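You operate a simulated robot arm through the tools that you are given. There is no shell and no other tool. Be economical: measure what you need, move in short steps, check, and stop when the job is done.

You are at the controls of a simulated two-armed robot. One attempt, no reset.

Task
Grease the slide pad, then screw the gold grease cup one turn down.
Fine: brush the grease on; brush back in its cup. A coat counts when it lies all over at full strength: go over it till it gets no stronger.

It is judged by the outcome, as a careful person would: the job done as asked, and still so three seconds after it is handed in. It fails if anything else is knocked over, pushed out of place, dropped, spilled or broken.

Robot
Two 7-joint arms with fingered hands on one trunk, on a base that drives. Base frame: it is fixed to the floor where the robot stands at the start and does not move with it; the origin is under the middle of the robot, x ahead of it, y to its left, z up. Units: m, degrees, N and s.
The left shoulder is at the start at [0.055, 0.158, 1.168], the right one opposite. With the tool pointing down near the work surface each hand reaches from about 0.1 to 0.76 m from the robot's upright axis, wherever it stands, measured 20 degrees to its own side. Places, roughly: brush cup by the black pot [0.5, -0.1, 0.6]; gold grease cup [0.4, -0.3, 1]; pot [0.4, -0.1, 0.6]; slide pad [0.5, -0.6, 0.9]. Payload 4 kg a hand.
The TCP of each hand is the grasp point between the finger pads, 0.03 m short of the fingertips. In the tool frame z runs along the fingers and y along their closing line. The gripper opens to 0.104 m. The gripper's body begins 0.035 m behind the TCP. The gripper is a hand of 4 fingers: y runs from the thumb to the fingers, the wrist lies at [-0.015, -0.104, -0.178] in the tool frame, and closing takes about 1.5 s.
Orientation is that of the tool frame in the base frame, as a unit quaternion [w, x, y, z]. With the fingers straight down and the wrist toward the robot, the tool's x, y and z point along [0, 1, 0], [1, 0, 0] and [0, 0, -1] of the base frame.

Tools
- The arms move only by the tool drive_tool. It takes "left_steps", "right_steps" or both (then of equal length, played together; a hand with none holds still); each is text: rows parted by semicolons, each of 6 numbers parted by spaces: the shift along the tool's x, y, z in mm, then the turn, a rotation vector about the tool's x, y, z in degrees. In form: tx ty tz rx ry rz; .... A call has 1 to 8 rows; each row is the pose to reach, as a shift and turn from the pose commanded when the call began, along the tool's axes at that moment. "left_jaw" and "right_jaw" are, for a hand that has rows, the finger opening in mm, from 0 to 104, set as the call begins (left out, the last holds). A row lasts 0.2 s, in which the tool goes at most 0.05 m and 8.6 degrees; a call with a longer step from one row to the next is refused whole, and so is a gripper value outside its range. A pose out of reach is approached as far as the arm can. The call stops where the force on the tool passes 40 N (or 10 N more than at its start, if that is more) or the arm is blocked; 0.2 s more then pass. The fingers move at their own pace (about 0.045 m/s each) and stop on an object; they squeeze with about 25 N. The grip force told is the motor's: it shows also when the fingers shut on nothing. Time passes only in rows, and 0.2 s behind the last, so rows that repeat a pose let the fingers close. The reply holds the time, the measured pose of the TCP, the force on the tool along the base axes, the opening and the grip force, in the units named above and with some noise, with the torque about the TCP (base axes, N m) and any sound that the robot's microphone picked up.
- Cameras (640 x 400 px; columns grow to the right, rows downward): "scene" is now at [0.1248, -0.0416, 1.3413]; the picture's right is [-0.48, -0.88, 0.01], its down [-0.52, 0.28, -0.81] and it looks along [0.71, -0.39, -0.59] (base axes); focal length 214 px, centre (320, 200). "left" rides on the left gripper at [-0.061, -0.092, -0.131] in its tool frame; the picture's right is [-0.81, -0.28, 0.52], its down [0.53, -0.71, 0.45] and it looks along [0.24, 0.64, 0.72] (tool axes); focal length 275 px, centre (320, 200). "right" rides on the right gripper at [0.061, -0.092, -0.13] in its tool frame; the picture's right is [-0.81, 0.27, -0.52], its down [-0.53, -0.71, 0.46] and it looks along [-0.24, 0.65, 0.72] (tool axes); focal length 275 px, centre (320, 200). There is no depth. A picture from a camera that has moved, and an enlarged one, comes with that camera's place and axes in the base frame and with its lens.
- grab_frame(camera): a new picture of that camera. It takes no simulated time.
- slide_trunk(by): slides the trunk up (or, below 0, down) by that many m; the arms and the scene camera ride with it, the base frame stays. It gives what a move gives, with no picture.
- base_move(legs): drives the robot by 1 to 6 legs, each [ahead, turn to the left] in m and degrees, along the robot's own axes; the way and the turn of a leg run together, so that a leg with both is an arc; at most 1.5 m and 180 degrees a leg. The arms and the cameras ride along, it lands a little off, and it stops where it bumps. It gives what a move gives.
- move_fingers(index, middle, ring, thumb_bend, thumb_turn, hand): sets how far each is bent, from 0 (flat) to 1 (curled in); at 0.3 the hand is open as for a grip, at 0.7 the pads meet at the TCP. One left out holds its place. A second passes; each finger stops where it meets its share of the squeeze, and holds until it gets a number again. A gripper value or a shape takes the hand back. It gives what a move gives, with no picture; readings hold the bend of each and the force on the fingers (four entries, about 0 where the hand has none), thumb and palm. thumb_turn goes from beside the hand (0) to across from the fingers (1), as for a grip.
- hand_shape(shape, hand): the hand has 4 fingers and takes this shape, open, in about a second: jaw (thumb against the fingers, like two jaws); tri (thumb and two fingers); tip (a fingertip pinch); poke (one finger out to press); point (the index stretched); flat (the hand flat); cup (the hand cupped); fist (a fist). The gripper value then closes the fingers along that shape, each until it touches; the sizes above hold for jaw. It gives what a move gives, with no picture.
- pan_tilt(pan, tilt): turns the head with the scene camera to pan (to the left, within 80 degrees either way) and tilt (down, from -29 to 69), counted from straight ahead of the robot. It gives what a move gives.
- close_up(camera, box): a new picture of the part [left, top, right, bottom] of that camera's present view, enlarged. It takes no simulated time.
- sign_off(): hands the job in; it is judged then, once.

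Work in short steps. Places have to be worked out from the pictures, the camera data and where the tool is seen: move nearer, look again, correct. Check each grasp and each placing, and mend what went wrong. You have 120 turns and 92 pictures in all, those below and enlarged ones among them. Open the grippers and draw the arms clear of the work before you hand the job in, unless the task says otherwise; then end with one line.

The tools are called as a command line: name --argument value ..., lists and objects as JSON in quotes. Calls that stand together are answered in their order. drive_tool: Moves the arms, as the interface text tells. Its arguments: {"type":"object","properties":{"left_steps":{"type":"string"},"left_jaw":{"type":"number"},"right_steps":{"type":"string"},"right_jaw":{"type":"number"}},"required":[]} The other tools are called the same way: slide_trunk (by) slides the trunk up or down; hand_shape (shape, hand) gives the hand a shape; move_fingers (index, middle, ring, thumb_bend, thumb_turn, hand) moves the fingers one by one; base_move (legs) drives the base; pan_tilt (pan, tilt) turns the head that bears the scene camera; grab_frame (camera) takes a picture; close_up (camera, box) takes an enlarged picture of a part of a camera's view; sign_off () hands the job in.

At the start:

```text
time: 0.0
left_ee_pos: [0.452, -0.0365, 1.321]
left_orientation: [-0.001, 0.707, 0.708, 0.0]
left_ft_force: [0.5, -0.2, 0.7]
left_ft_torque: [-0.01, -0.03, -0.02]
left_opening: 0.1034
left_grip_force: 0.0
left_shape: jaw
left_bend: [0.3, 0.3, 0.3, 0.3, 0.98]
left_finger forces: [0.0, 0.1, 0.1, 0.1, 0.0, 0.0]
right_ee_pos: [0.2877, -0.4341, 1.2907]
right_orientation: [0.0, 0.707, 0.707, -0.001]
right_ft_force: [-0.3, 0.7, 0.6]
right_ft_torque: [0.0, -0.01, 0.03]
right_opening: 0.1034
right_grip_force: 0.0
right_shape: jaw
right_bend: [0.3, 0.3, 0.3, 0.3, 0.98]
right_finger forces: [0.0, 0.1, 0.0, 0.1, 0.0, 0.1]
trunk travel left (down, up): [-0.375, 0.132]
robot x, y, heading: [0.0034, -0.0022, -0.1]
head pan, tilt: [-28.6, 35.6]
```

scene: 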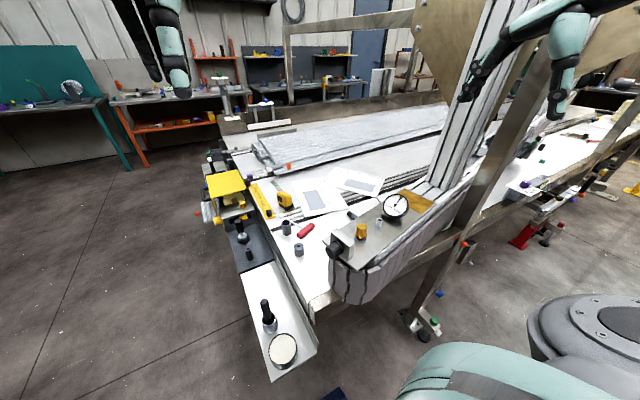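
right: 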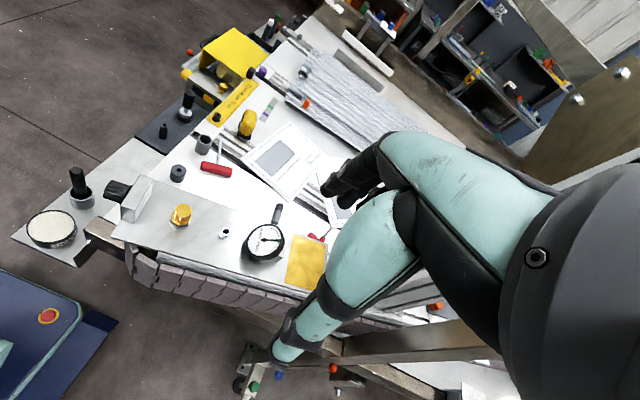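
left: 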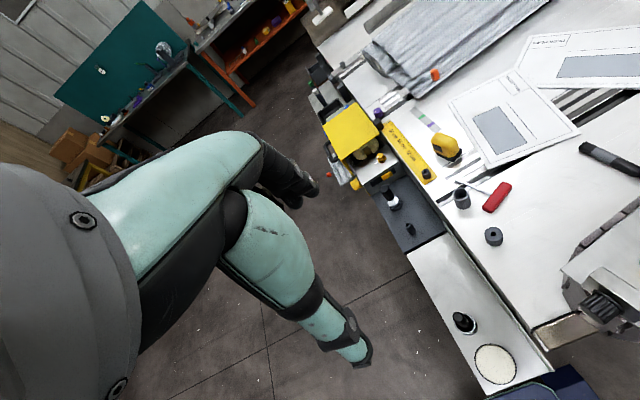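

I see a pot with pale grease, a brush in a black cup next to it, and a gold cup on the metal carriage. I look closer at the details.

close_up --camera "scene" --box '[200, 160, 440, 390]'

close_up --camera "right" --box '[0, 90, 340, 300]'

```text
1.74 times, centred on (320, 275) of scene
camera zoom: at [0.1248, -0.0416, 1.3413], right [-0.48, -0.88, 0.01], down [-0.52, 0.28, -0.81], along [0.71, -0.39, -0.59], focal length 373 px, centre (320, 70)
```

zoom: 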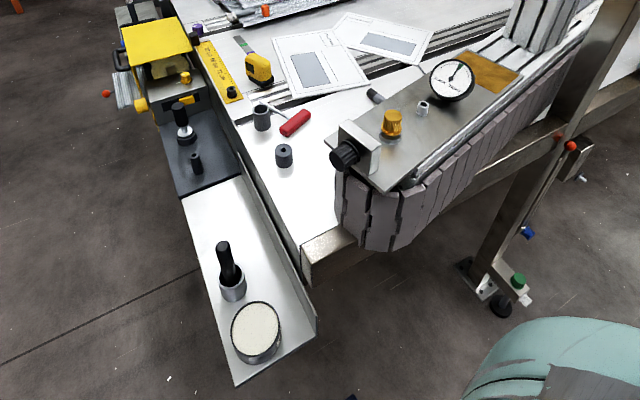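

```text
1.88 times, centred on (170, 195) of right
camera zoom: at [0.1965, -0.3745, 1.4207], right [0.28, -0.81, 0.52], down [-0.71, -0.53, -0.45], along [0.64, -0.24, -0.73], focal length 518 px, centre (602, 209)
```

zoom: 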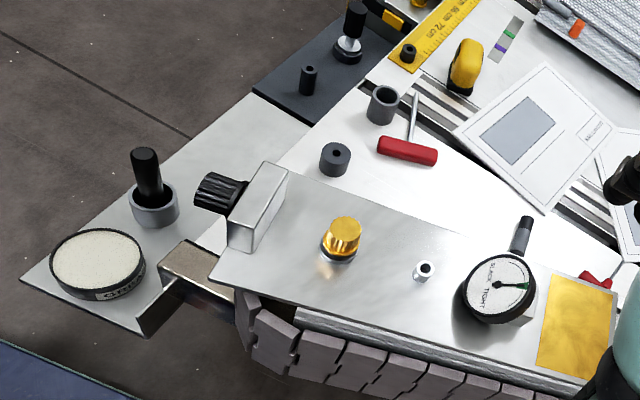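

Estimates: brush top ≈ (0.475,-0.06,0.755), pot ≈ (0.38,-0.07,0.64), gold cup ≈ (0.407,-0.309,0.99), pad ≈ (0.44,-0.553,0.957). I move the left arm aside and the right hand toward the brush, staying high.

drive_tool --left_steps "40 0 0 0 0 0; 80 0 0 0 0 0; 120 -10 0 0 0 0; 160 -20 0 0 0 0; 200 -30 0 0 0 0; 240 -40 0 0 0 0; 280 -50 0 0 0 0; 320 -60 0 0 0 0" --right_steps "30 0 0 0 0 0; 70 0 0 0 0 0; 110 10 0 0 0 0; 150 20 0 0 0 0; 190 30 0 0 0 0; 230 40 10 0 0 0; 270 50 20 0 0 0; 310 60 30 0 0 0"

grab_frame --camera "right"

grab_frame --camera "scene"

```text
time: 1.8
left_ee_pos: [0.3769, 0.2887, 1.3258]
left_orientation: [0.004, 0.707, 0.707, 0.002]
left_ft_force: [-0.1, 0.5, -0.5]
left_ft_torque: [-0.05, -0.03, -0.03]
left_opening: 0.1039
left_grip_force: 0.0
left_shape: jaw
left_bend: [0.3, 0.3, 0.3, 0.3, 0.98]
left_finger forces: [0.0, 0.0, 0.0, 0.1, 0.0, 0.0]
right_ee_pos: [0.3356, -0.1212, 1.2627]
right_orientation: [0.003, 0.707, 0.707, 0.002]
right_ft_force: [-0.2, 0.8, -0.7]
right_ft_torque: [-0.03, 0.02, -0.02]
right_opening: 0.104
right_grip_force: 0.0
right_shape: jaw
right_bend: [0.3, 0.3, 0.3, 0.3, 0.98]
right_finger forces: [0.0, 0.1, 0.1, 0.0, 0.0, 0.0]
trunk travel left (down, up): [-0.375, 0.132]
robot x, y, heading: [-0.0015, 0.0003, 0.2]
head pan, tilt: [-28.6, 35.6]
```

```text
86 pictures are left
camera right: at [0.2421, -0.0604, 1.3923], right [0.27, -0.81, 0.52], down [-0.71, -0.53, -0.46], along [0.65, -0.25, -0.72], focal length 275 px, centre (320, 200)
```

right: 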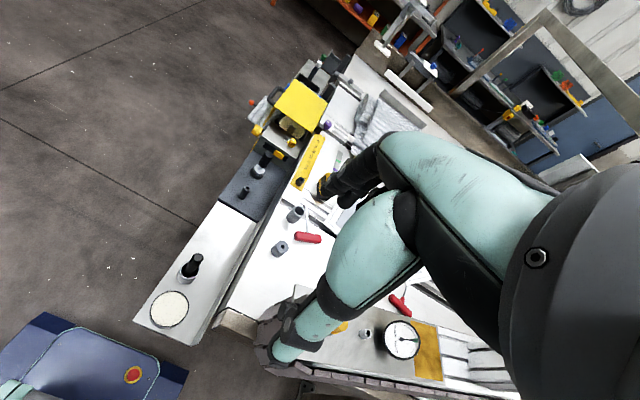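

```text
85 pictures are left
camera scene: at [0.1262, -0.0387, 1.3412], right [-0.48, -0.88, 0.01], down [-0.52, 0.28, -0.81], along [0.71, -0.39, -0.59], focal length 214 px, centre (320, 200)
```

scene: 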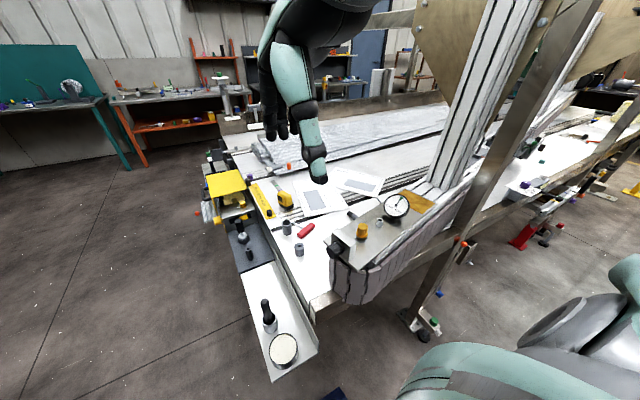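

Hand is clear. I descend toward a point above the brush and look again.

drive_tool --right_steps "10 18 40 0 0 0; 20 36 80 0 0 0; 30 54 120 0 0 0; 40 72 160 0 0 0; 50 90 200 0 0 0; 58 105 240 0 0 0; 62 118 280 0 0 0; 64 125 300 0 0 0"

grab_frame --camera "right"

grab_frame --camera "scene"

grab_frame --camera "left"

```text
time: 3.6
left_ee_pos: [0.3754, 0.2852, 1.3247]
left_orientation: [0.004, 0.706, 0.708, 0.003]
left_ft_force: [0.9, 0.6, -0.5]
left_ft_torque: [-0.01, 0.04, 0.01]
left_opening: 0.1038
left_grip_force: 0.1
left_shape: jaw
left_bend: [0.3, 0.3, 0.3, 0.3, 0.98]
left_finger forces: [0.0, 0.1, 0.0, 0.1, 0.0, 0.0]
right_ee_pos: [0.4596, -0.0899, 0.9785]
right_orientation: [0.003, 0.706, 0.708, 0.005]
right_ft_force: [0.0, 0.5, 0.4]
right_ft_torque: [-0.03, 0.01, 0.01]
right_opening: 0.1039
right_grip_force: 0.0
right_shape: jaw
right_bend: [0.3, 0.3, 0.3, 0.3, 0.98]
right_finger forces: [0.0, 0.1, 0.1, 0.1, 0.0, 0.1]
right hand out of reach, approached as far as the arm can: row 6, 7, 8
trunk travel left (down, up): [-0.375, 0.132]
robot x, y, heading: [0.0012, 0.0041, 0.0]
head pan, tilt: [-28.6, 35.6]
```

```text
84 pictures are left
camera right: at [0.3659, -0.0293, 1.1069], right [0.27, -0.81, 0.52], down [-0.71, -0.53, -0.46], along [0.65, -0.24, -0.72], focal length 275 px, centre (320, 200)
```

right: 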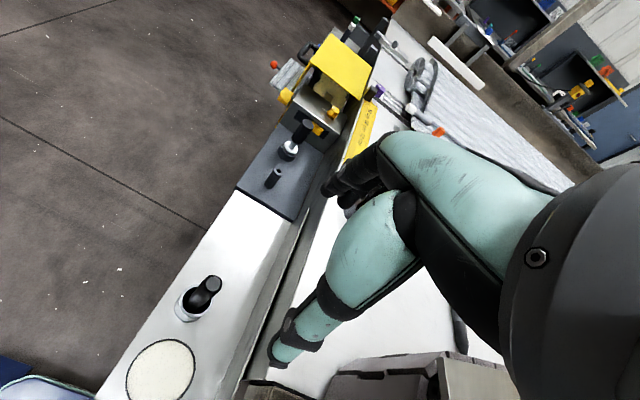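

```text
83 pictures are left
camera scene: at [0.1257, -0.0418, 1.3412], right [-0.48, -0.88, 0.01], down [-0.52, 0.28, -0.81], along [0.71, -0.39, -0.59], focal length 214 px, centre (320, 200)
```

scene: 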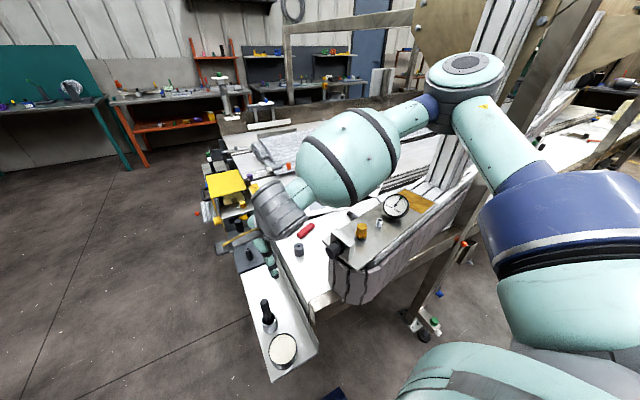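

```text
82 pictures are left
camera left: at [0.2832, 0.2238, 1.4554], right [-0.27, -0.81, -0.52], down [-0.71, 0.53, -0.46], along [0.65, 0.25, -0.72], focal length 275 px, centre (320, 200)
```

left: 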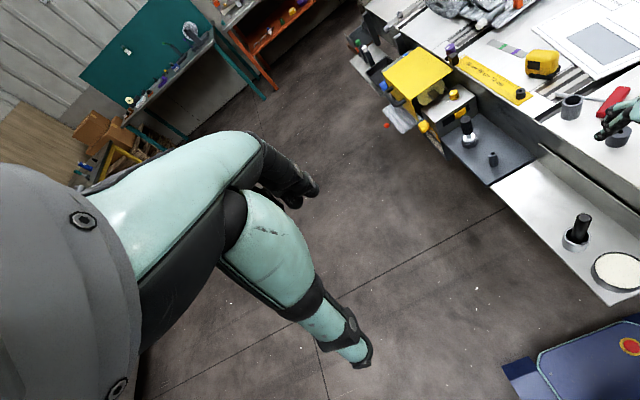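

The right arm hits a reach limit with this wrist direction. I raise a bit and yaw the hand so the wrist lies toward the right shoulder.

drive_tool --right_steps "0 0 -20 0 0 -8; 0 0 -40 0 0 -16; 0 0 -40 0 0 -24; 10 0 -40 0 0 -32; 20 0 -40 0 0 -40; 30 0 -20 0 0 -45; 30 10 0 0 0 -45; 30 10 30 0 0 -45"

grab_frame --camera "right"

```text
time: 5.4
left_ee_pos: [0.3753, 0.2852, 1.3252]
left_orientation: [0.003, 0.706, 0.708, 0.004]
left_ft_force: [-0.3, -0.5, -0.8]
left_ft_torque: [-0.01, 0.02, -0.02]
left_opening: 0.1039
left_grip_force: 0.0
left_shape: jaw
left_bend: [0.3, 0.3, 0.3, 0.3, 0.98]
left_finger forces: [0.0, 0.0, 0.1, 0.1, 0.1, 0.1]
right_ee_pos: [0.4698, -0.0574, 0.9472]
right_orientation: [0.006, 0.382, 0.924, 0.003]
right_ft_force: [0.0, -0.1, 0.1]
right_ft_torque: [0.01, 0.02, 0.01]
right_opening: 0.1038
right_grip_force: 0.1
right_shape: jaw
right_bend: [0.3, 0.3, 0.3, 0.3, 0.98]
right_finger forces: [0.0, 0.0, 0.0, 0.1, 0.0, 0.0]
trunk travel left (down, up): [-0.375, 0.132]
robot x, y, heading: [-0.0026, 0.0001, 0.0]
head pan, tilt: [-28.6, 35.6]
```

```text
81 pictures are left
camera right: at [0.3605, -0.0801, 1.0768], right [0.76, -0.38, 0.53], down [-0.12, -0.88, -0.46], along [0.64, 0.29, -0.72], focal length 275 px, centre (320, 200)
```

right: 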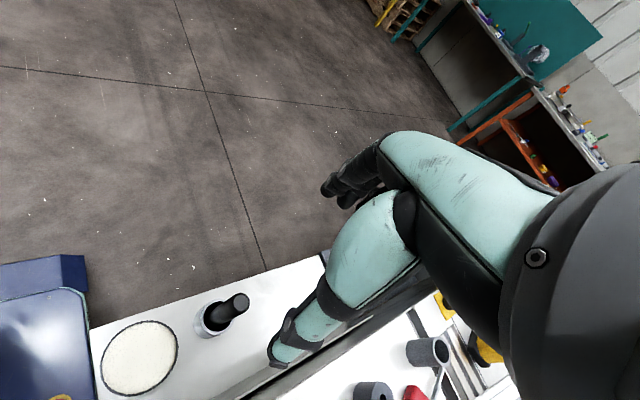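

Now reachable; brush axis ≈ (0.474,-0.057), hand over it within 4 mm. Descend part-way and check.

drive_tool --right_steps "-2 3 40 0 0 0; -2 3 80 0 0 0; -2 3 115 0 0 0; -2 3 135 0 0 0; -2 3 135 0 0 0"

grab_frame --camera "right"

close_up --camera "scene" --box '[180, 200, 380, 390]'

```text
time: 6.6
left_ee_pos: [0.3736, 0.2853, 1.3259]
left_orientation: [0.004, 0.706, 0.708, 0.004]
left_ft_force: [-1.0, 0.3, -0.7]
left_ft_torque: [0.01, 0.01, 0.01]
left_opening: 0.104
left_grip_force: 0.0
left_shape: jaw
left_bend: [0.3, 0.3, 0.3, 0.3, 0.98]
left_finger forces: [0.0, 0.0, 0.0, 0.0, 0.1, 0.0]
right_ee_pos: [0.4597, -0.1019, 0.866]
right_orientation: [0.005, 0.383, 0.924, 0.002]
right_ft_force: [0.0, 0.8, 0.0]
right_ft_torque: [0.02, 0.0, 0.0]
right_opening: 0.1041
right_grip_force: 0.1
right_shape: jaw
right_bend: [0.3, 0.3, 0.3, 0.3, 0.98]
right_finger forces: [0.1, 0.1, 0.0, 0.0, 0.1, 0.1]
right hand out of reach, approached as far as the arm can: row 1, 2, 3, 4, 5
trunk travel left (down, up): [-0.375, 0.132]
robot x, y, heading: [0.0049, 0.0036, -0.1]
head pan, tilt: [-28.6, 35.6]
```

```text
80 pictures are left
camera right: at [0.3487, -0.1252, 0.9953], right [0.76, -0.38, 0.53], down [-0.12, -0.88, -0.46], along [0.64, 0.28, -0.72], focal length 275 px, centre (320, 200)
```

right: 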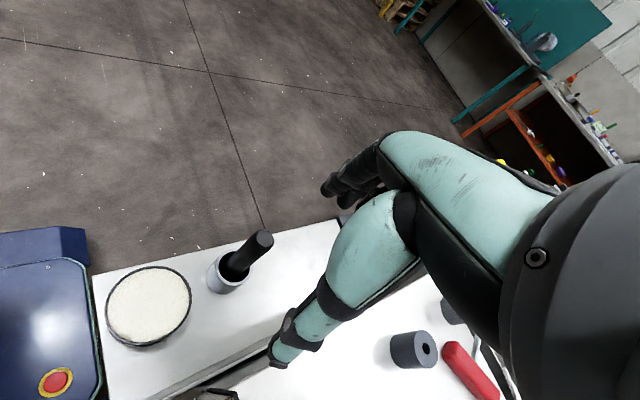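

```text
2.11 times, centred on (280, 295) of scene
camera zoom: at [0.1249, -0.0413, 1.3413], right [-0.48, -0.88, 0.01], down [-0.52, 0.28, -0.81], along [0.71, -0.39, -0.59], focal length 452 px, centre (404, 0)
```

zoom: 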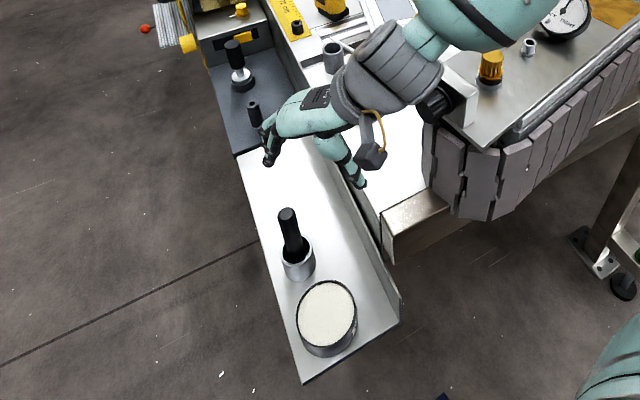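

Still blocked by a joint limit lower down. I raise again and yaw the hand further, then test the descent.

drive_tool --right_steps "0 0 -40 0 0 0; 0 0 -80 0 0 -8; 0 0 -110 0 0 -16; 0 0 -110 0 0 -24; 0 0 -110 0 0 -32; 0 0 -110 0 0 -40; 0 0 -75 0 0 -40; 0 0 -35 0 0 -40"

```text
time: 8.4
left_ee_pos: [0.3759, 0.2849, 1.3248]
left_orientation: [0.003, 0.706, 0.708, 0.003]
left_ft_force: [0.1, 0.1, -0.3]
left_ft_torque: [-0.02, 0.04, 0.02]
left_opening: 0.1039
left_grip_force: 0.1
left_shape: jaw
left_bend: [0.3, 0.3, 0.3, 0.3, 0.98]
left_finger forces: [0.0, 0.0, 0.0, 0.1, 0.0, 0.0]
right_ee_pos: [0.4597, -0.1018, 0.8993]
right_orientation: [0.005, 0.043, 0.999, 0.0]
right_ft_force: [-0.1, -0.7, 0.7]
right_ft_torque: [-0.01, 0.01, -0.01]
right_opening: 0.1039
right_grip_force: 0.0
right_shape: jaw
right_bend: [0.3, 0.3, 0.3, 0.3, 0.98]
right_finger forces: [0.0, 0.0, 0.0, 0.0, 0.0, 0.1]
trunk travel left (down, up): [-0.375, 0.132]
robot x, y, heading: [-0.0033, -0.0028, -0.3]
head pan, tilt: [-28.6, 35.6]
```

Pose accepted. Now toward the brush axis and down to z≈0.8.

drive_tool --right_steps "-5 23 0 0 0 0; -10 46 0 0 0 0; -10 46 35 0 0 0; -10 46 70 0 0 0; -10 46 100 0 0 0"

grab_frame --camera "right"

```text
time: 9.6
left_ee_pos: [0.3746, 0.2845, 1.3258]
left_orientation: [0.003, 0.706, 0.708, 0.005]
left_ft_force: [0.5, -0.3, -0.1]
left_ft_torque: [0.0, 0.01, -0.02]
left_opening: 0.1039
left_grip_force: 0.0
left_shape: jaw
left_bend: [0.3, 0.3, 0.3, 0.3, 0.98]
left_finger forces: [0.0, 0.0, 0.1, 0.1, 0.0, 0.0]
right_ee_pos: [0.4428, -0.1065, 0.8665]
right_orientation: [0.006, 0.044, 0.999, 0.0]
right_ft_force: [0.5, 0.0, 0.3]
right_ft_torque: [0.03, 0.01, 0.04]
right_opening: 0.1037
right_grip_force: 0.1
right_shape: jaw
right_bend: [0.3, 0.3, 0.3, 0.3, 0.98]
right_finger forces: [0.0, 0.0, 0.0, 0.1, 0.0, 0.1]
right hand out of reach, approached as far as the arm can: row 1, 2, 3, 4, 5
trunk travel left (down, up): [-0.375, 0.132]
robot x, y, heading: [-0.0005, -0.0006, -0.1]
head pan, tilt: [-28.6, 35.6]
```

```text
78 pictures are left
camera right: at [0.373, -0.1933, 0.9957], right [0.83, 0.2, 0.53], down [0.47, -0.76, -0.45], along [0.31, 0.62, -0.72], focal length 275 px, centre (320, 200)
```

right: 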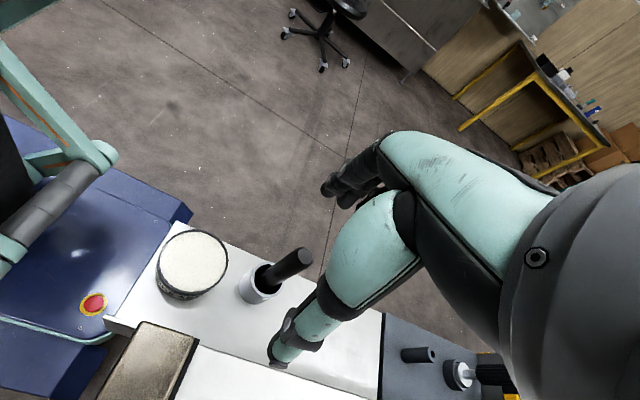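

Crossing the body is the problem (and the forearm would ride over the plate). Better to stand ~0.25–0.3 m further left so the right arm reaches the brush directly. First raise and tuck the right hand.

drive_tool --right_steps "0 0 -45 0 0 0; 0 0 -90 0 0 0; 0 0 -135 0 0 5; 0 -20 -180 0 0 13; 20 -40 -220 0 0 21; 40 -60 -250 0 0 29; 60 -80 -270 0 0 37; 80 -100 -280 0 0 45"

pan_tilt --pan 0 --tilt 65

grab_frame --camera "scene"

```text
time: 11.4
left_ee_pos: [0.373, 0.2856, 1.327]
left_orientation: [0.004, 0.707, 0.708, 0.005]
left_ft_force: [-0.9, 0.0, 0.6]
left_ft_torque: [-0.01, -0.02, 0.0]
left_opening: 0.1041
left_grip_force: 0.1
left_shape: jaw
left_bend: [0.3, 0.3, 0.3, 0.3, 0.98]
left_finger forces: [0.0, 0.1, 0.0, 0.1, 0.0, 0.1]
right_ee_pos: [0.3508, -0.1986, 1.1446]
right_orientation: [0.005, 0.423, 0.906, 0.003]
right_ft_force: [-0.6, -1.0, 0.5]
right_ft_torque: [0.01, -0.01, -0.02]
right_opening: 0.1042
right_grip_force: 0.1
right_shape: jaw
right_bend: [0.3, 0.3, 0.3, 0.3, 0.98]
right_finger forces: [0.0, 0.1, 0.0, 0.0, 0.1, 0.0]
trunk travel left (down, up): [-0.375, 0.132]
robot x, y, heading: [0.0006, 0.0011, -0.1]
head pan, tilt: [-28.6, 35.6]
```

```text
time: 12.3
left_ee_pos: [0.3736, 0.2853, 1.3262]
left_orientation: [0.004, 0.707, 0.707, 0.003]
left_ft_force: [0.0, -0.6, -0.3]
left_ft_torque: [-0.02, 0.0, -0.01]
left_opening: 0.1037
left_grip_force: 0.1
left_shape: jaw
left_bend: [0.3, 0.3, 0.3, 0.3, 0.98]
left_finger forces: [0.0, 0.1, 0.0, 0.1, 0.0, 0.0]
right_ee_pos: [0.3533, -0.1976, 1.1452]
right_orientation: [0.005, 0.422, 0.907, 0.003]
right_ft_force: [0.4, 0.4, 0.5]
right_ft_torque: [0.01, 0.01, 0.03]
right_opening: 0.104
right_grip_force: 0.0
right_shape: jaw
right_bend: [0.3, 0.3, 0.3, 0.3, 0.98]
right_finger forces: [0.1, 0.0, 0.0, 0.1, 0.0, 0.0]
trunk travel left (down, up): [-0.375, 0.132]
robot x, y, heading: [-0.0011, -0.0003, -0.2]
head pan, tilt: [0.0, 65.0]
```

```text
77 pictures are left
camera scene: at [0.1083, 0.0005, 1.3026], right [0.0, -1.0, 0.0], down [-0.91, 0.0, -0.41], along [0.41, 0.0, -0.91], focal length 214 px, centre (320, 200)
```

scene: 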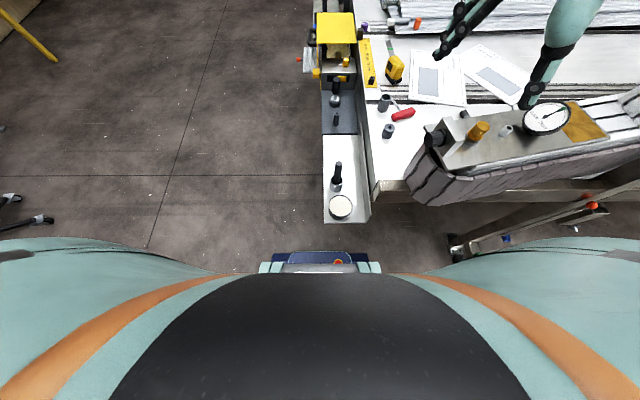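

The floor to the left is open. I back off, sidestep left by ~0.28 m and return forward.

base_move --legs '[[-0.3, 0], [0, 90], [0.28, 0], [0, -90], [0.27, 0]]'

grab_frame --camera "scene"

```text
time: 26.7
left_ee_pos: [0.3482, 0.5601, 1.3262]
left_orientation: [0.005, 0.71, 0.704, 0.006]
left_ft_force: [-0.2, 0.1, -0.7]
left_ft_torque: [-0.02, 0.01, -0.02]
left_opening: 0.1038
left_grip_force: 0.0
left_shape: jaw
left_bend: [0.3, 0.3, 0.3, 0.3, 0.98]
left_finger forces: [0.0, 0.0, 0.0, 0.1, 0.0, 0.1]
right_ee_pos: [0.3221, 0.077, 1.1464]
right_orientation: [0.006, 0.426, 0.905, 0.004]
right_ft_force: [-0.7, -0.3, 0.0]
right_ft_torque: [0.02, -0.01, -0.01]
right_opening: 0.1038
right_grip_force: 0.1
right_shape: jaw
right_bend: [0.3, 0.3, 0.3, 0.3, 0.98]
right_finger forces: [0.0, 0.0, 0.0, 0.0, 0.0, 0.0]
trunk travel left (down, up): [-0.375, 0.132]
robot x, y, heading: [-0.0264, 0.2783, -0.2]
head pan, tilt: [0.0, 65.0]
```

```text
76 pictures are left
camera scene: at [0.0781, 0.2783, 1.303], right [-0.01, -1.0, 0.0], down [-0.91, 0.01, -0.41], along [0.41, 0.0, -0.91], focal length 214 px, centre (320, 200)
```

scene: 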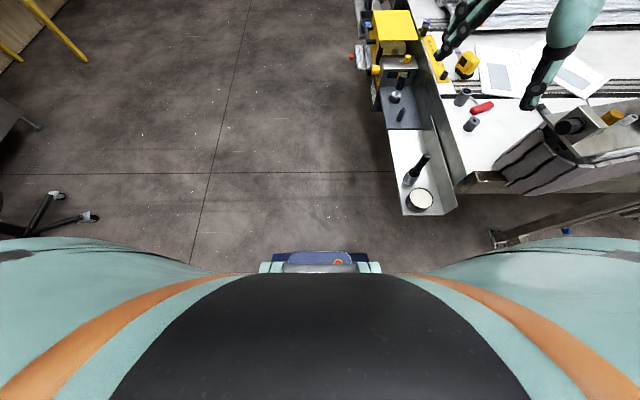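

Good position. Move the right hand over the brush with yaw back to 0, z≈1.0.

drive_tool --right_steps "-30 5 0 0 0 7; -65 10 10 0 0 14; -100 15 30 0 0 21; -135 20 50 0 0 28; -170 25 80 0 0 35; -199 30 110 0 0 39.6; -199 30 150 0 0 39.6; -199 30 150 0 0 39.6"

grab_frame --camera "right"

```text
time: 28.5
left_ee_pos: [0.3363, 0.5629, 1.331]
left_orientation: [0.008, 0.71, 0.704, 0.009]
left_ft_force: [-0.1, -0.1, 0.6]
left_ft_torque: [-0.04, 0.0, 0.0]
left_opening: 0.1038
left_grip_force: 0.0
left_shape: jaw
left_bend: [0.3, 0.3, 0.3, 0.3, 0.98]
left_finger forces: [0.0, 0.0, 0.0, 0.0, 0.0, 0.0]
right_ee_pos: [0.4677, -0.0568, 1.0025]
right_orientation: [0.009, 0.707, 0.707, 0.009]
right_ft_force: [-0.8, -0.5, 0.4]
right_ft_torque: [0.02, -0.01, 0.01]
right_opening: 0.1041
right_grip_force: 0.0
right_shape: jaw
right_bend: [0.3, 0.3, 0.3, 0.3, 0.97]
right_finger forces: [0.0, 0.0, 0.1, 0.0, 0.0, 0.1]
trunk travel left (down, up): [-0.375, 0.132]
robot x, y, heading: [-0.0246, 0.2809, -0.3]
head pan, tilt: [0.0, 65.0]
```

```text
75 pictures are left
camera right: at [0.3727, 0.0039, 1.1305], right [0.26, -0.81, 0.52], down [-0.7, -0.53, -0.47], along [0.66, -0.24, -0.71], focal length 275 px, centre (320, 200)
```

right: 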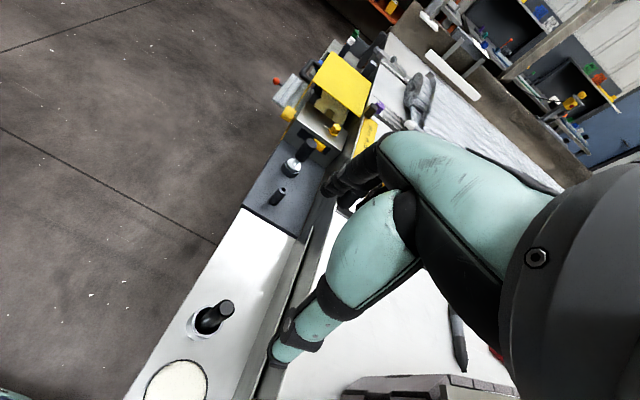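

Brush ≈ (0.477,-0.055). Descend to z≈0.80 with small correction, then look.

drive_tool --right_steps "2 8 45 0 0 0; 2 8 90 0 0 0; 2 8 135 0 0 0; 2 8 175 0 0 0; 2 8 200 0 0 0; 2 8 200 0 0 0"

grab_frame --camera "right"

close_up --camera "scene" --box '[360, 100, 500, 230]'

```text
time: 29.9
left_ee_pos: [0.3354, 0.5599, 1.3306]
left_orientation: [0.008, 0.709, 0.705, 0.008]
left_ft_force: [-0.4, 0.4, 0.0]
left_ft_torque: [0.01, -0.02, 0.04]
left_opening: 0.1042
left_grip_force: 0.0
left_shape: jaw
left_bend: [0.3, 0.3, 0.3, 0.3, 0.98]
left_finger forces: [0.1, 0.0, 0.1, 0.1, 0.0, 0.0]
right_ee_pos: [0.4797, -0.0551, 0.8027]
right_orientation: [0.009, 0.707, 0.707, 0.01]
right_ft_force: [-0.6, 0.1, -0.1]
right_ft_torque: [-0.01, 0.02, -0.03]
right_opening: 0.1039
right_grip_force: 0.0
right_shape: jaw
right_bend: [0.3, 0.3, 0.3, 0.3, 0.97]
right_finger forces: [0.1, 0.1, 0.1, 0.1, 0.0, 0.1]
trunk travel left (down, up): [-0.375, 0.132]
robot x, y, heading: [-0.0253, 0.2809, -0.4]
head pan, tilt: [0.0, 65.0]
```

```text
74 pictures are left
camera right: at [0.3836, 0.0053, 0.9304], right [0.26, -0.81, 0.52], down [-0.7, -0.53, -0.47], along [0.66, -0.24, -0.71], focal length 275 px, centre (320, 200)
```

right: 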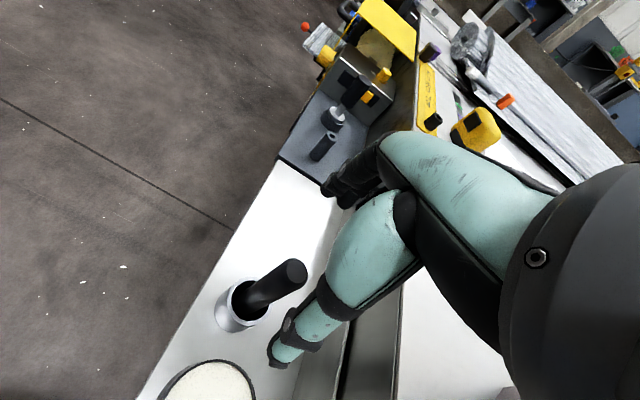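

```text
3.08 times, centred on (430, 165) of scene
camera zoom: at [0.0817, 0.2779, 1.3027], right [-0.01, -1.0, 0.0], down [-0.91, 0.01, -0.41], along [0.41, 0.0, -0.91], focal length 660 px, centre (-18, 308)
```

zoom: 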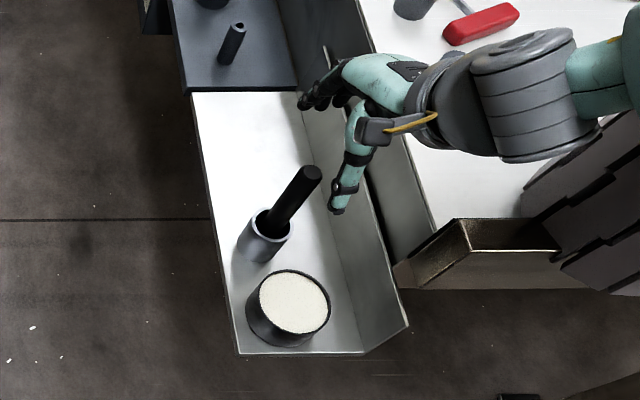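

Brush top refined to (0.468,-0.051,0.764). Correct and descend so the pads straddle the handle at z≈0.735.

drive_tool --right_steps "4 -11 0 0 0 0; 4 -11 25 0 0 0; 4 -11 50 0 0 0; 4 -11 66 0 0 0; 4 -11 66 0 0 0"

grab_frame --camera "right"

close_up --camera "scene" --box '[360, 100, 500, 230]'

```text
time: 31.1
left_ee_pos: [0.337, 0.5623, 1.329]
left_orientation: [0.007, 0.709, 0.705, 0.008]
left_ft_force: [-0.7, -0.5, -0.4]
left_ft_torque: [0.01, 0.03, 0.02]
left_opening: 0.1038
left_grip_force: 0.0
left_shape: jaw
left_bend: [0.3, 0.3, 0.3, 0.3, 0.98]
left_finger forces: [0.0, 0.0, 0.1, 0.1, 0.1, 0.1]
right_ee_pos: [0.4645, -0.0576, 0.7775]
right_orientation: [0.008, 0.707, 0.707, 0.008]
right_ft_force: [0.0, 0.4, -0.5]
right_ft_torque: [0.01, 0.0, -0.01]
right_opening: 0.1038
right_grip_force: 0.0
right_shape: jaw
right_bend: [0.3, 0.3, 0.3, 0.3, 0.97]
right_finger forces: [0.0, 0.0, 0.0, 0.0, 0.0, 0.1]
right hand out of reach, approached as far as the arm can: row 2, 3, 4, 5
trunk travel left (down, up): [-0.375, 0.132]
robot x, y, heading: [-0.0259, 0.2796, 0.0]
head pan, tilt: [0.0, 65.0]
```

```text
72 pictures are left
camera right: at [0.3681, 0.0025, 0.9046], right [0.26, -0.81, 0.52], down [-0.7, -0.53, -0.47], along [0.66, -0.24, -0.71], focal length 275 px, centre (320, 200)
```

right: 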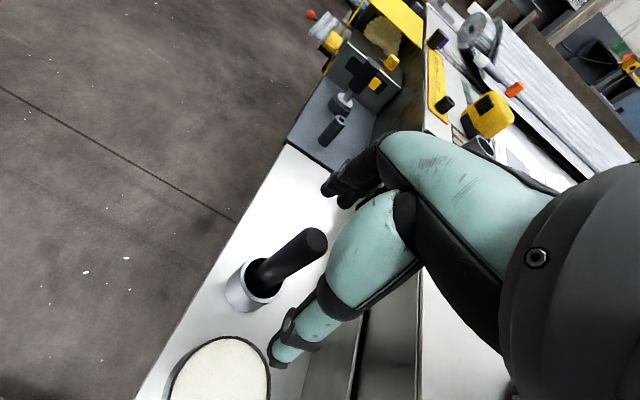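

```text
3.08 times, centred on (430, 165) of scene
camera zoom: at [0.0836, 0.2799, 1.3025], right [-0.01, -1.0, 0.0], down [-0.91, 0.0, -0.41], along [0.41, 0.0, -0.91], focal length 660 px, centre (-18, 308)
```

zoom: 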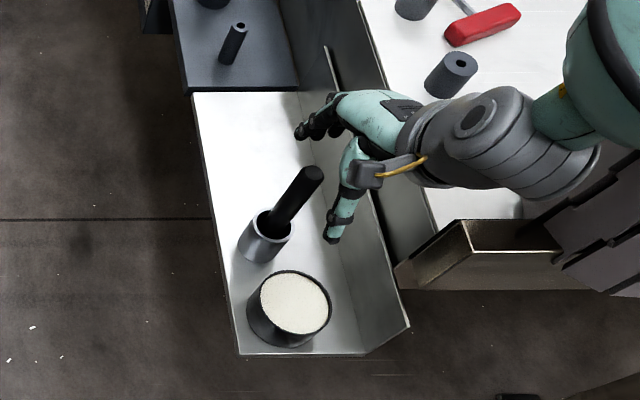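

Limit again at this height; lowering the trunk a bit would help. I check arm clearance with a scene view first.

pan_tilt --pan -40 --tilt 45

grab_frame --camera "scene"

grab_frame --camera "left"

```text
time: 32.1
left_ee_pos: [0.3362, 0.5606, 1.3305]
left_orientation: [0.007, 0.71, 0.704, 0.008]
left_ft_force: [-0.1, -0.5, -0.3]
left_ft_torque: [0.01, -0.04, 0.01]
left_opening: 0.1041
left_grip_force: 0.1
left_shape: jaw
left_bend: [0.3, 0.3, 0.3, 0.3, 0.98]
left_finger forces: [0.0, 0.0, 0.0, 0.0, 0.0, 0.0]
right_ee_pos: [0.4618, -0.0596, 0.7783]
right_orientation: [0.008, 0.707, 0.708, 0.008]
right_ft_force: [0.1, -0.2, -1.3]
right_ft_torque: [0.01, -0.02, -0.01]
right_opening: 0.1041
right_grip_force: 0.1
right_shape: jaw
right_bend: [0.3, 0.3, 0.3, 0.3, 0.97]
right_finger forces: [0.0, 0.0, 0.1, 0.0, 0.0, 0.0]
trunk travel left (down, up): [-0.375, 0.132]
robot x, y, heading: [-0.0256, 0.2788, -0.5]
head pan, tilt: [-40.0, 45.0]
```

```text
70 pictures are left
camera scene: at [0.0845, 0.2268, 1.3276], right [-0.65, -0.76, 0.01], down [-0.55, 0.46, -0.7], along [0.53, -0.46, -0.71], focal length 214 px, centre (320, 200)
```

scene: 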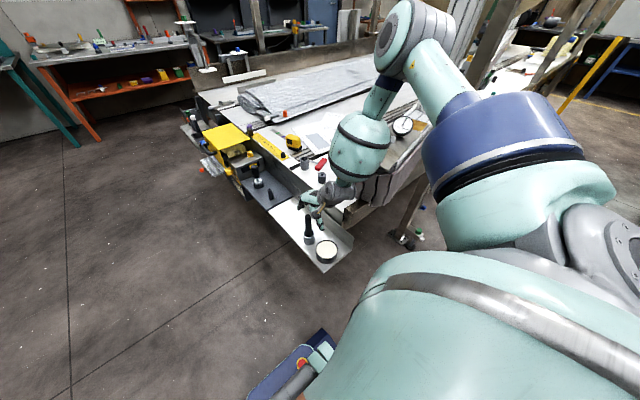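

```text
69 pictures are left
camera left: at [0.2422, 0.5008, 1.4583], right [-0.27, -0.81, -0.52], down [-0.7, 0.54, -0.47], along [0.66, 0.24, -0.71], focal length 275 px, centre (320, 200)
```

left: 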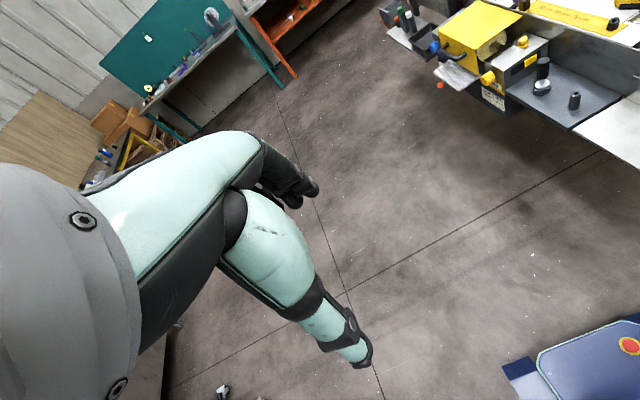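

Forearm stands almost vertically above the wrist, clear of the plate. Recenter first while above, then lower the trunk 5 cm.

drive_tool --right_steps "8 6 -10 0 0 0; 8 6 -10 0 0 0"

slide_trunk --by -0.06

grab_frame --camera "right"

close_up --camera "scene" --box '[270, 150, 390, 290]'

```text
time: 32.7
left_ee_pos: [0.3373, 0.5614, 1.33]
left_orientation: [0.007, 0.709, 0.705, 0.009]
left_ft_force: [-0.2, 0.4, 0.5]
left_ft_torque: [0.0, 0.0, 0.03]
left_opening: 0.1039
left_grip_force: 0.1
left_shape: jaw
left_bend: [0.3, 0.3, 0.3, 0.3, 0.98]
left_finger forces: [0.1, 0.1, 0.0, 0.0, 0.0, 0.1]
right_ee_pos: [0.4693, -0.0507, 0.7873]
right_orientation: [0.009, 0.707, 0.707, 0.008]
right_ft_force: [0.1, -0.6, 0.0]
right_ft_torque: [-0.01, 0.0, 0.02]
right_opening: 0.1039
right_grip_force: 0.0
right_shape: jaw
right_bend: [0.3, 0.3, 0.3, 0.3, 0.97]
right_finger forces: [0.0, 0.0, 0.1, 0.0, 0.1, 0.1]
trunk travel left (down, up): [-0.375, 0.132]
robot x, y, heading: [-0.0265, 0.278, -0.2]
head pan, tilt: [-40.0, 45.0]
```

```text
time: 33.7
left_ee_pos: [0.3355, 0.5605, 1.2705]
left_orientation: [0.007, 0.709, 0.705, 0.008]
left_ft_force: [-0.8, -0.8, 0.3]
left_ft_torque: [0.0, -0.01, -0.01]
left_opening: 0.1037
left_grip_force: 0.0
left_shape: jaw
left_bend: [0.3, 0.3, 0.3, 0.3, 0.98]
left_finger forces: [0.0, 0.0, 0.0, 0.1, 0.0, 0.1]
right_ee_pos: [0.4682, -0.0499, 0.7274]
right_orientation: [0.009, 0.707, 0.707, 0.009]
right_ft_force: [-0.7, -0.7, 0.5]
right_ft_torque: [-0.04, 0.01, -0.02]
right_opening: 0.1041
right_grip_force: 0.2
right_shape: jaw
right_bend: [0.3, 0.3, 0.3, 0.3, 0.97]
right_finger forces: [0.1, 0.1, 0.0, 0.0, 0.0, 0.1]
trunk travel left (down, up): [-0.315, 0.192]
robot x, y, heading: [-0.0283, 0.2778, -0.3]
head pan, tilt: [-40.0, 45.0]
```

```text
68 pictures are left
camera right: at [0.3729, 0.0099, 0.855], right [0.26, -0.81, 0.52], down [-0.7, -0.53, -0.47], along [0.66, -0.24, -0.71], focal length 275 px, centre (320, 200)
```

right: 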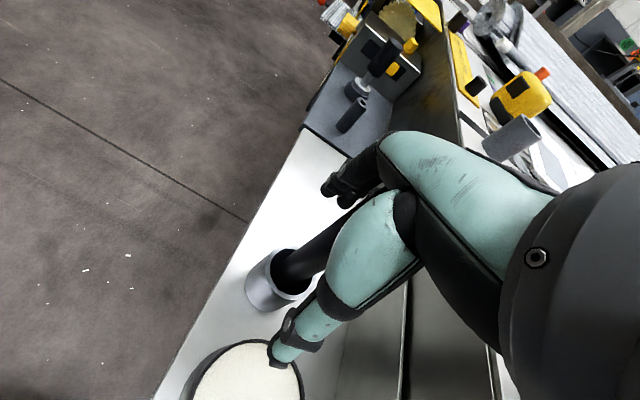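

```text
2.86 times, centred on (330, 220) of scene
camera zoom: at [0.0833, 0.2266, 1.2677], right [-0.65, -0.76, 0.01], down [-0.55, 0.46, -0.7], along [0.53, -0.46, -0.71], focal length 613 px, centre (291, 143)
```

zoom: 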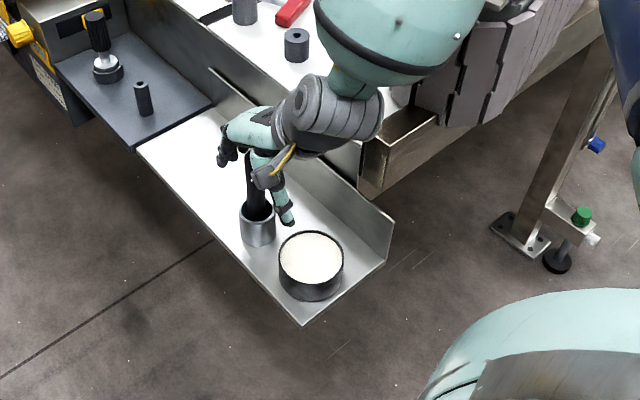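

Handle lies between thumb and fingers. Close the jaw.

drive_tool --right_steps "0 0 0 0 0 0; 0 0 0 0 0 0; 0 0 0 0 0 0; 0 0 0 0 0 0; 0 0 0 0 0 0; 0 0 0 0 0 0; 0 0 0 0 0 0; 0 0 0 0 0 0" --right_jaw 0

grab_frame --camera "right"

close_up --camera "scene" --box '[270, 150, 390, 290]'

```text
time: 35.5
left_ee_pos: [0.3359, 0.561, 1.2697]
left_orientation: [0.007, 0.709, 0.705, 0.009]
left_ft_force: [0.0, 0.2, 0.4]
left_ft_torque: [0.01, -0.02, 0.01]
left_opening: 0.1038
left_grip_force: 0.0
left_shape: jaw
left_bend: [0.3, 0.3, 0.3, 0.3, 0.98]
left_finger forces: [0.0, 0.0, 0.0, 0.0, 0.1, 0.0]
right_ee_pos: [0.4678, -0.0503, 0.7267]
right_orientation: [0.009, 0.707, 0.707, 0.009]
right_ft_force: [-0.7, 0.3, 0.4]
right_ft_torque: [0.02, -0.03, 0.02]
right_opening: 0.0128
right_grip_force: 24.7
right_shape: jaw
right_bend: [0.71, 0.6, 0.7, 0.75, 1.0]
right_finger forces: [10.3, 9.7, 0.0, 0.0, 19.7, 0.0]
trunk travel left (down, up): [-0.315, 0.192]
robot x, y, heading: [-0.0287, 0.2807, -0.5]
head pan, tilt: [-40.0, 45.0]
```

```text
66 pictures are left
camera right: at [0.3729, 0.0098, 0.8549], right [0.26, -0.81, 0.52], down [-0.7, -0.53, -0.47], along [0.66, -0.24, -0.71], focal length 275 px, centre (320, 200)
```

right: 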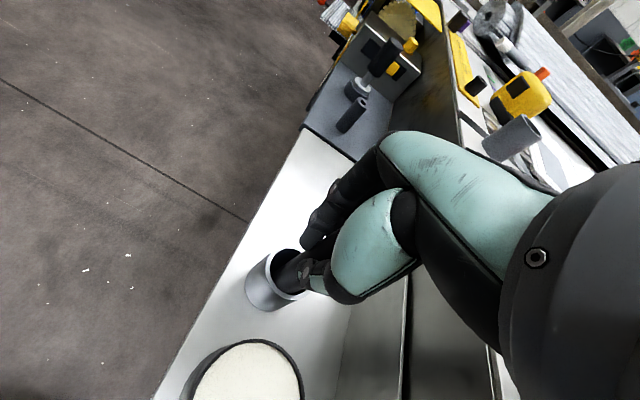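

```text
2.86 times, centred on (330, 220) of scene
camera zoom: at [0.0835, 0.2265, 1.2677], right [-0.65, -0.76, 0.01], down [-0.55, 0.46, -0.7], along [0.53, -0.46, -0.71], focal length 613 px, centre (291, 143)
```

zoom: 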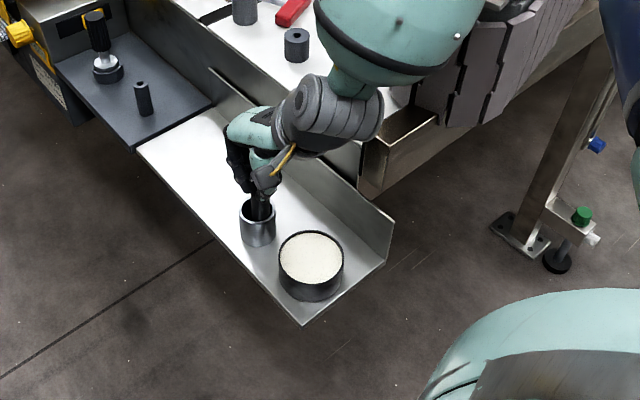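

Firm grip (≈20 N) by two fingers and thumb. Lift straight up and see the brush.

drive_tool --right_steps "0 0 -25 0 0 0; 0 0 -50 0 0 0; 0 0 -80 0 0 0; 0 0 -110 0 0 0; 0 0 -140 0 0 0; 0 0 -140 0 0 0"

grab_frame --camera "right"

close_up --camera "scene" --box '[270, 130, 410, 290]'

```text
time: 36.9
left_ee_pos: [0.3375, 0.5613, 1.2707]
left_orientation: [0.008, 0.709, 0.705, 0.008]
left_ft_force: [-0.4, -0.3, 0.2]
left_ft_torque: [0.02, 0.02, 0.0]
left_opening: 0.1039
left_grip_force: 0.1
left_shape: jaw
left_bend: [0.3, 0.3, 0.3, 0.3, 0.98]
left_finger forces: [0.1, 0.1, 0.0, 0.0, 0.1, 0.0]
right_ee_pos: [0.4645, -0.0509, 0.866]
right_orientation: [0.007, 0.707, 0.707, 0.007]
right_ft_force: [0.6, -0.3, -1.0]
right_ft_torque: [-0.01, 0.05, -0.01]
right_opening: 0.0124
right_grip_force: 24.6
right_shape: jaw
right_bend: [0.72, 0.57, 0.7, 0.77, 1.0]
right_finger forces: [11.7, 13.5, 1.7, 0.0, 17.7, 0.0]
trunk travel left (down, up): [-0.315, 0.192]
robot x, y, heading: [-0.0269, 0.2787, -0.4]
head pan, tilt: [-40.0, 45.0]
```

```text
64 pictures are left
camera right: at [0.3695, 0.0094, 0.9947], right [0.26, -0.81, 0.52], down [-0.7, -0.53, -0.47], along [0.66, -0.24, -0.71], focal length 275 px, centre (320, 200)
```

right: 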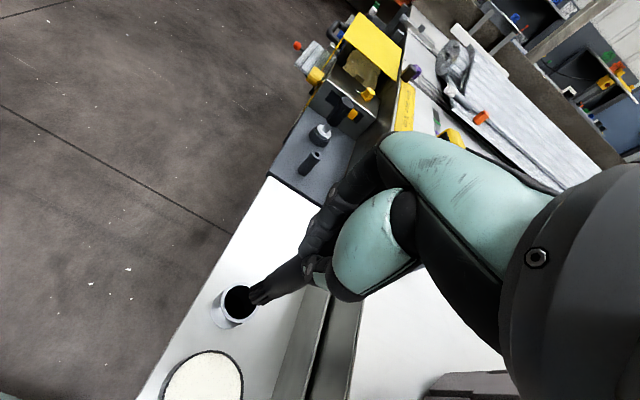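

```text
2.50 times, centred on (340, 210) of scene
camera zoom: at [0.0839, 0.2264, 1.2677], right [-0.65, -0.76, 0.01], down [-0.55, 0.46, -0.7], along [0.53, -0.46, -0.71], focal length 536 px, centre (270, 175)
```

zoom: 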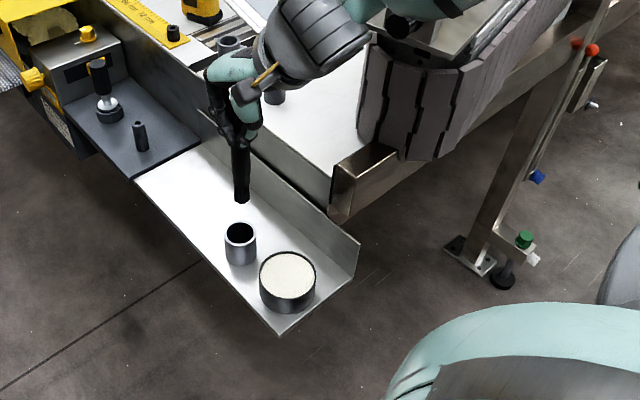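

Brush held, tip ≈ 0.137 m below the TCP. Pot centre ≈ (0.384,-0.07). Move over the pot and lower the tip near the surface.

drive_tool --right_steps "-6 -30 0 0 0 0; -13 -60 0 0 0 0; -13 -80 0 0 0 0; -13 -80 30 0 0 0; -13 -80 60 0 0 0; -13 -80 70 0 0 0; -13 -80 70 0 0 0"

grab_frame --camera "right"

close_up --camera "scene" --box '[270, 150, 390, 290]'

```text
time: 38.5
left_ee_pos: [0.3377, 0.5603, 1.2713]
left_orientation: [0.007, 0.709, 0.705, 0.009]
left_ft_force: [-0.1, 0.5, -0.3]
left_ft_torque: [-0.02, -0.02, 0.01]
left_opening: 0.1038
left_grip_force: 0.0
left_shape: jaw
left_bend: [0.3, 0.3, 0.3, 0.3, 0.98]
left_finger forces: [0.0, 0.0, 0.0, 0.1, 0.0, 0.1]
right_ee_pos: [0.3882, -0.0627, 0.7955]
right_orientation: [0.008, 0.707, 0.707, 0.01]
right_ft_force: [0.0, -0.5, 0.1]
right_ft_torque: [0.0, 0.02, 0.01]
right_opening: 0.0124
right_grip_force: 24.7
right_shape: jaw
right_bend: [0.72, 0.57, 0.7, 0.77, 1.0]
right_finger forces: [10.8, 13.1, 1.7, 0.0, 17.9, 0.0]
trunk travel left (down, up): [-0.315, 0.192]
robot x, y, heading: [-0.0263, 0.2818, -0.5]
head pan, tilt: [-40.0, 45.0]
```

```text
62 pictures are left
camera right: at [0.2916, -0.0022, 0.9226], right [0.26, -0.81, 0.52], down [-0.7, -0.53, -0.47], along [0.66, -0.24, -0.71], focal length 275 px, centre (320, 200)
```

right: 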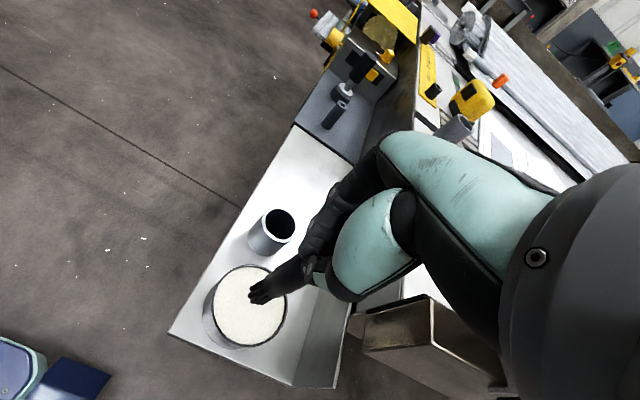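

```text
2.86 times, centred on (330, 220) of scene
camera zoom: at [0.0833, 0.2263, 1.2677], right [-0.65, -0.76, 0.01], down [-0.55, 0.46, -0.7], along [0.53, -0.46, -0.71], focal length 613 px, centre (291, 143)
```

zoom: 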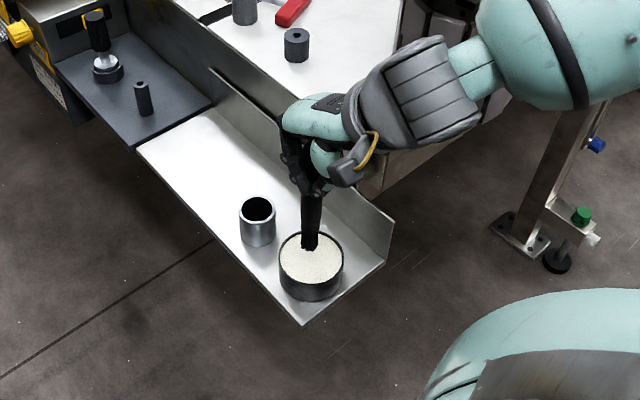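

Tip hangs right over the grease centre. Lower in small steps to dip.

drive_tool --right_steps "0 -3 10 0 0 0; 0 -3 20 0 0 0; 0 -3 27 0 0 0; 0 -3 34 0 0 0; 0 -3 34 0 0 0"

close_up --camera "right" --box '[160, 200, 360, 400]'

close_up --camera "scene" --box '[290, 180, 360, 270]'

```text
time: 39.7
left_ee_pos: [0.3353, 0.561, 1.2703]
left_orientation: [0.008, 0.709, 0.705, 0.007]
left_ft_force: [0.3, 0.3, -0.4]
left_ft_torque: [0.02, 0.01, 0.0]
left_opening: 0.1041
left_grip_force: 0.1
left_shape: jaw
left_bend: [0.3, 0.3, 0.3, 0.3, 0.98]
left_finger forces: [0.0, 0.0, 0.1, 0.0, 0.0, 0.0]
right_ee_pos: [0.3852, -0.0622, 0.7625]
right_orientation: [0.009, 0.707, 0.707, 0.01]
right_ft_force: [0.4, 0.6, 13.5]
right_ft_torque: [-0.11, -0.1, 0.0]
right_opening: 0.0136
right_grip_force: 25.1
right_shape: jaw
right_bend: [0.72, 0.57, 0.7, 0.77, 1.0]
right_finger forces: [1.0, 13.8, 1.5, 0.0, 21.2, 0.0]
trunk travel left (down, up): [-0.315, 0.192]
robot x, y, heading: [-0.0247, 0.2802, -0.3]
head pan, tilt: [-40.0, 45.0]
```

```text
2.00 times, centred on (260, 300) of right
camera zoom: at [0.2892, -0.0023, 0.8898], right [0.26, -0.81, 0.52], down [-0.7, -0.53, -0.48], along [0.66, -0.24, -0.71], focal length 551 px, centre (440, 0)
```

zoom: 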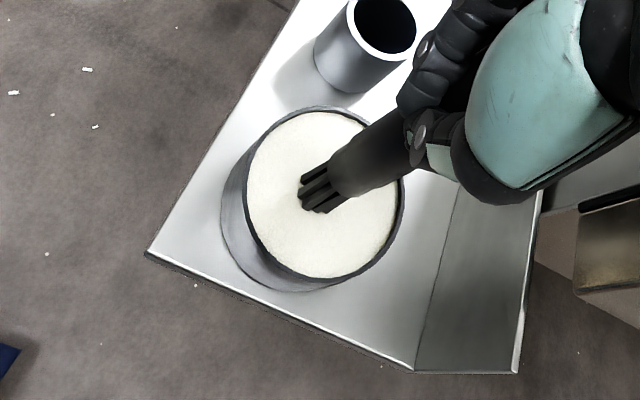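

```text
4.44 times, centred on (325, 225) of scene
camera zoom: at [0.0823, 0.2273, 1.268], right [-0.65, -0.76, 0.01], down [-0.55, 0.46, -0.7], along [0.53, -0.46, -0.71], focal length 953 px, centre (298, 89)
```

zoom: 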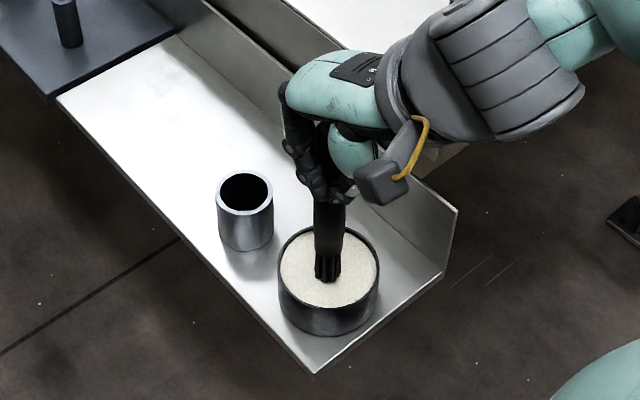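

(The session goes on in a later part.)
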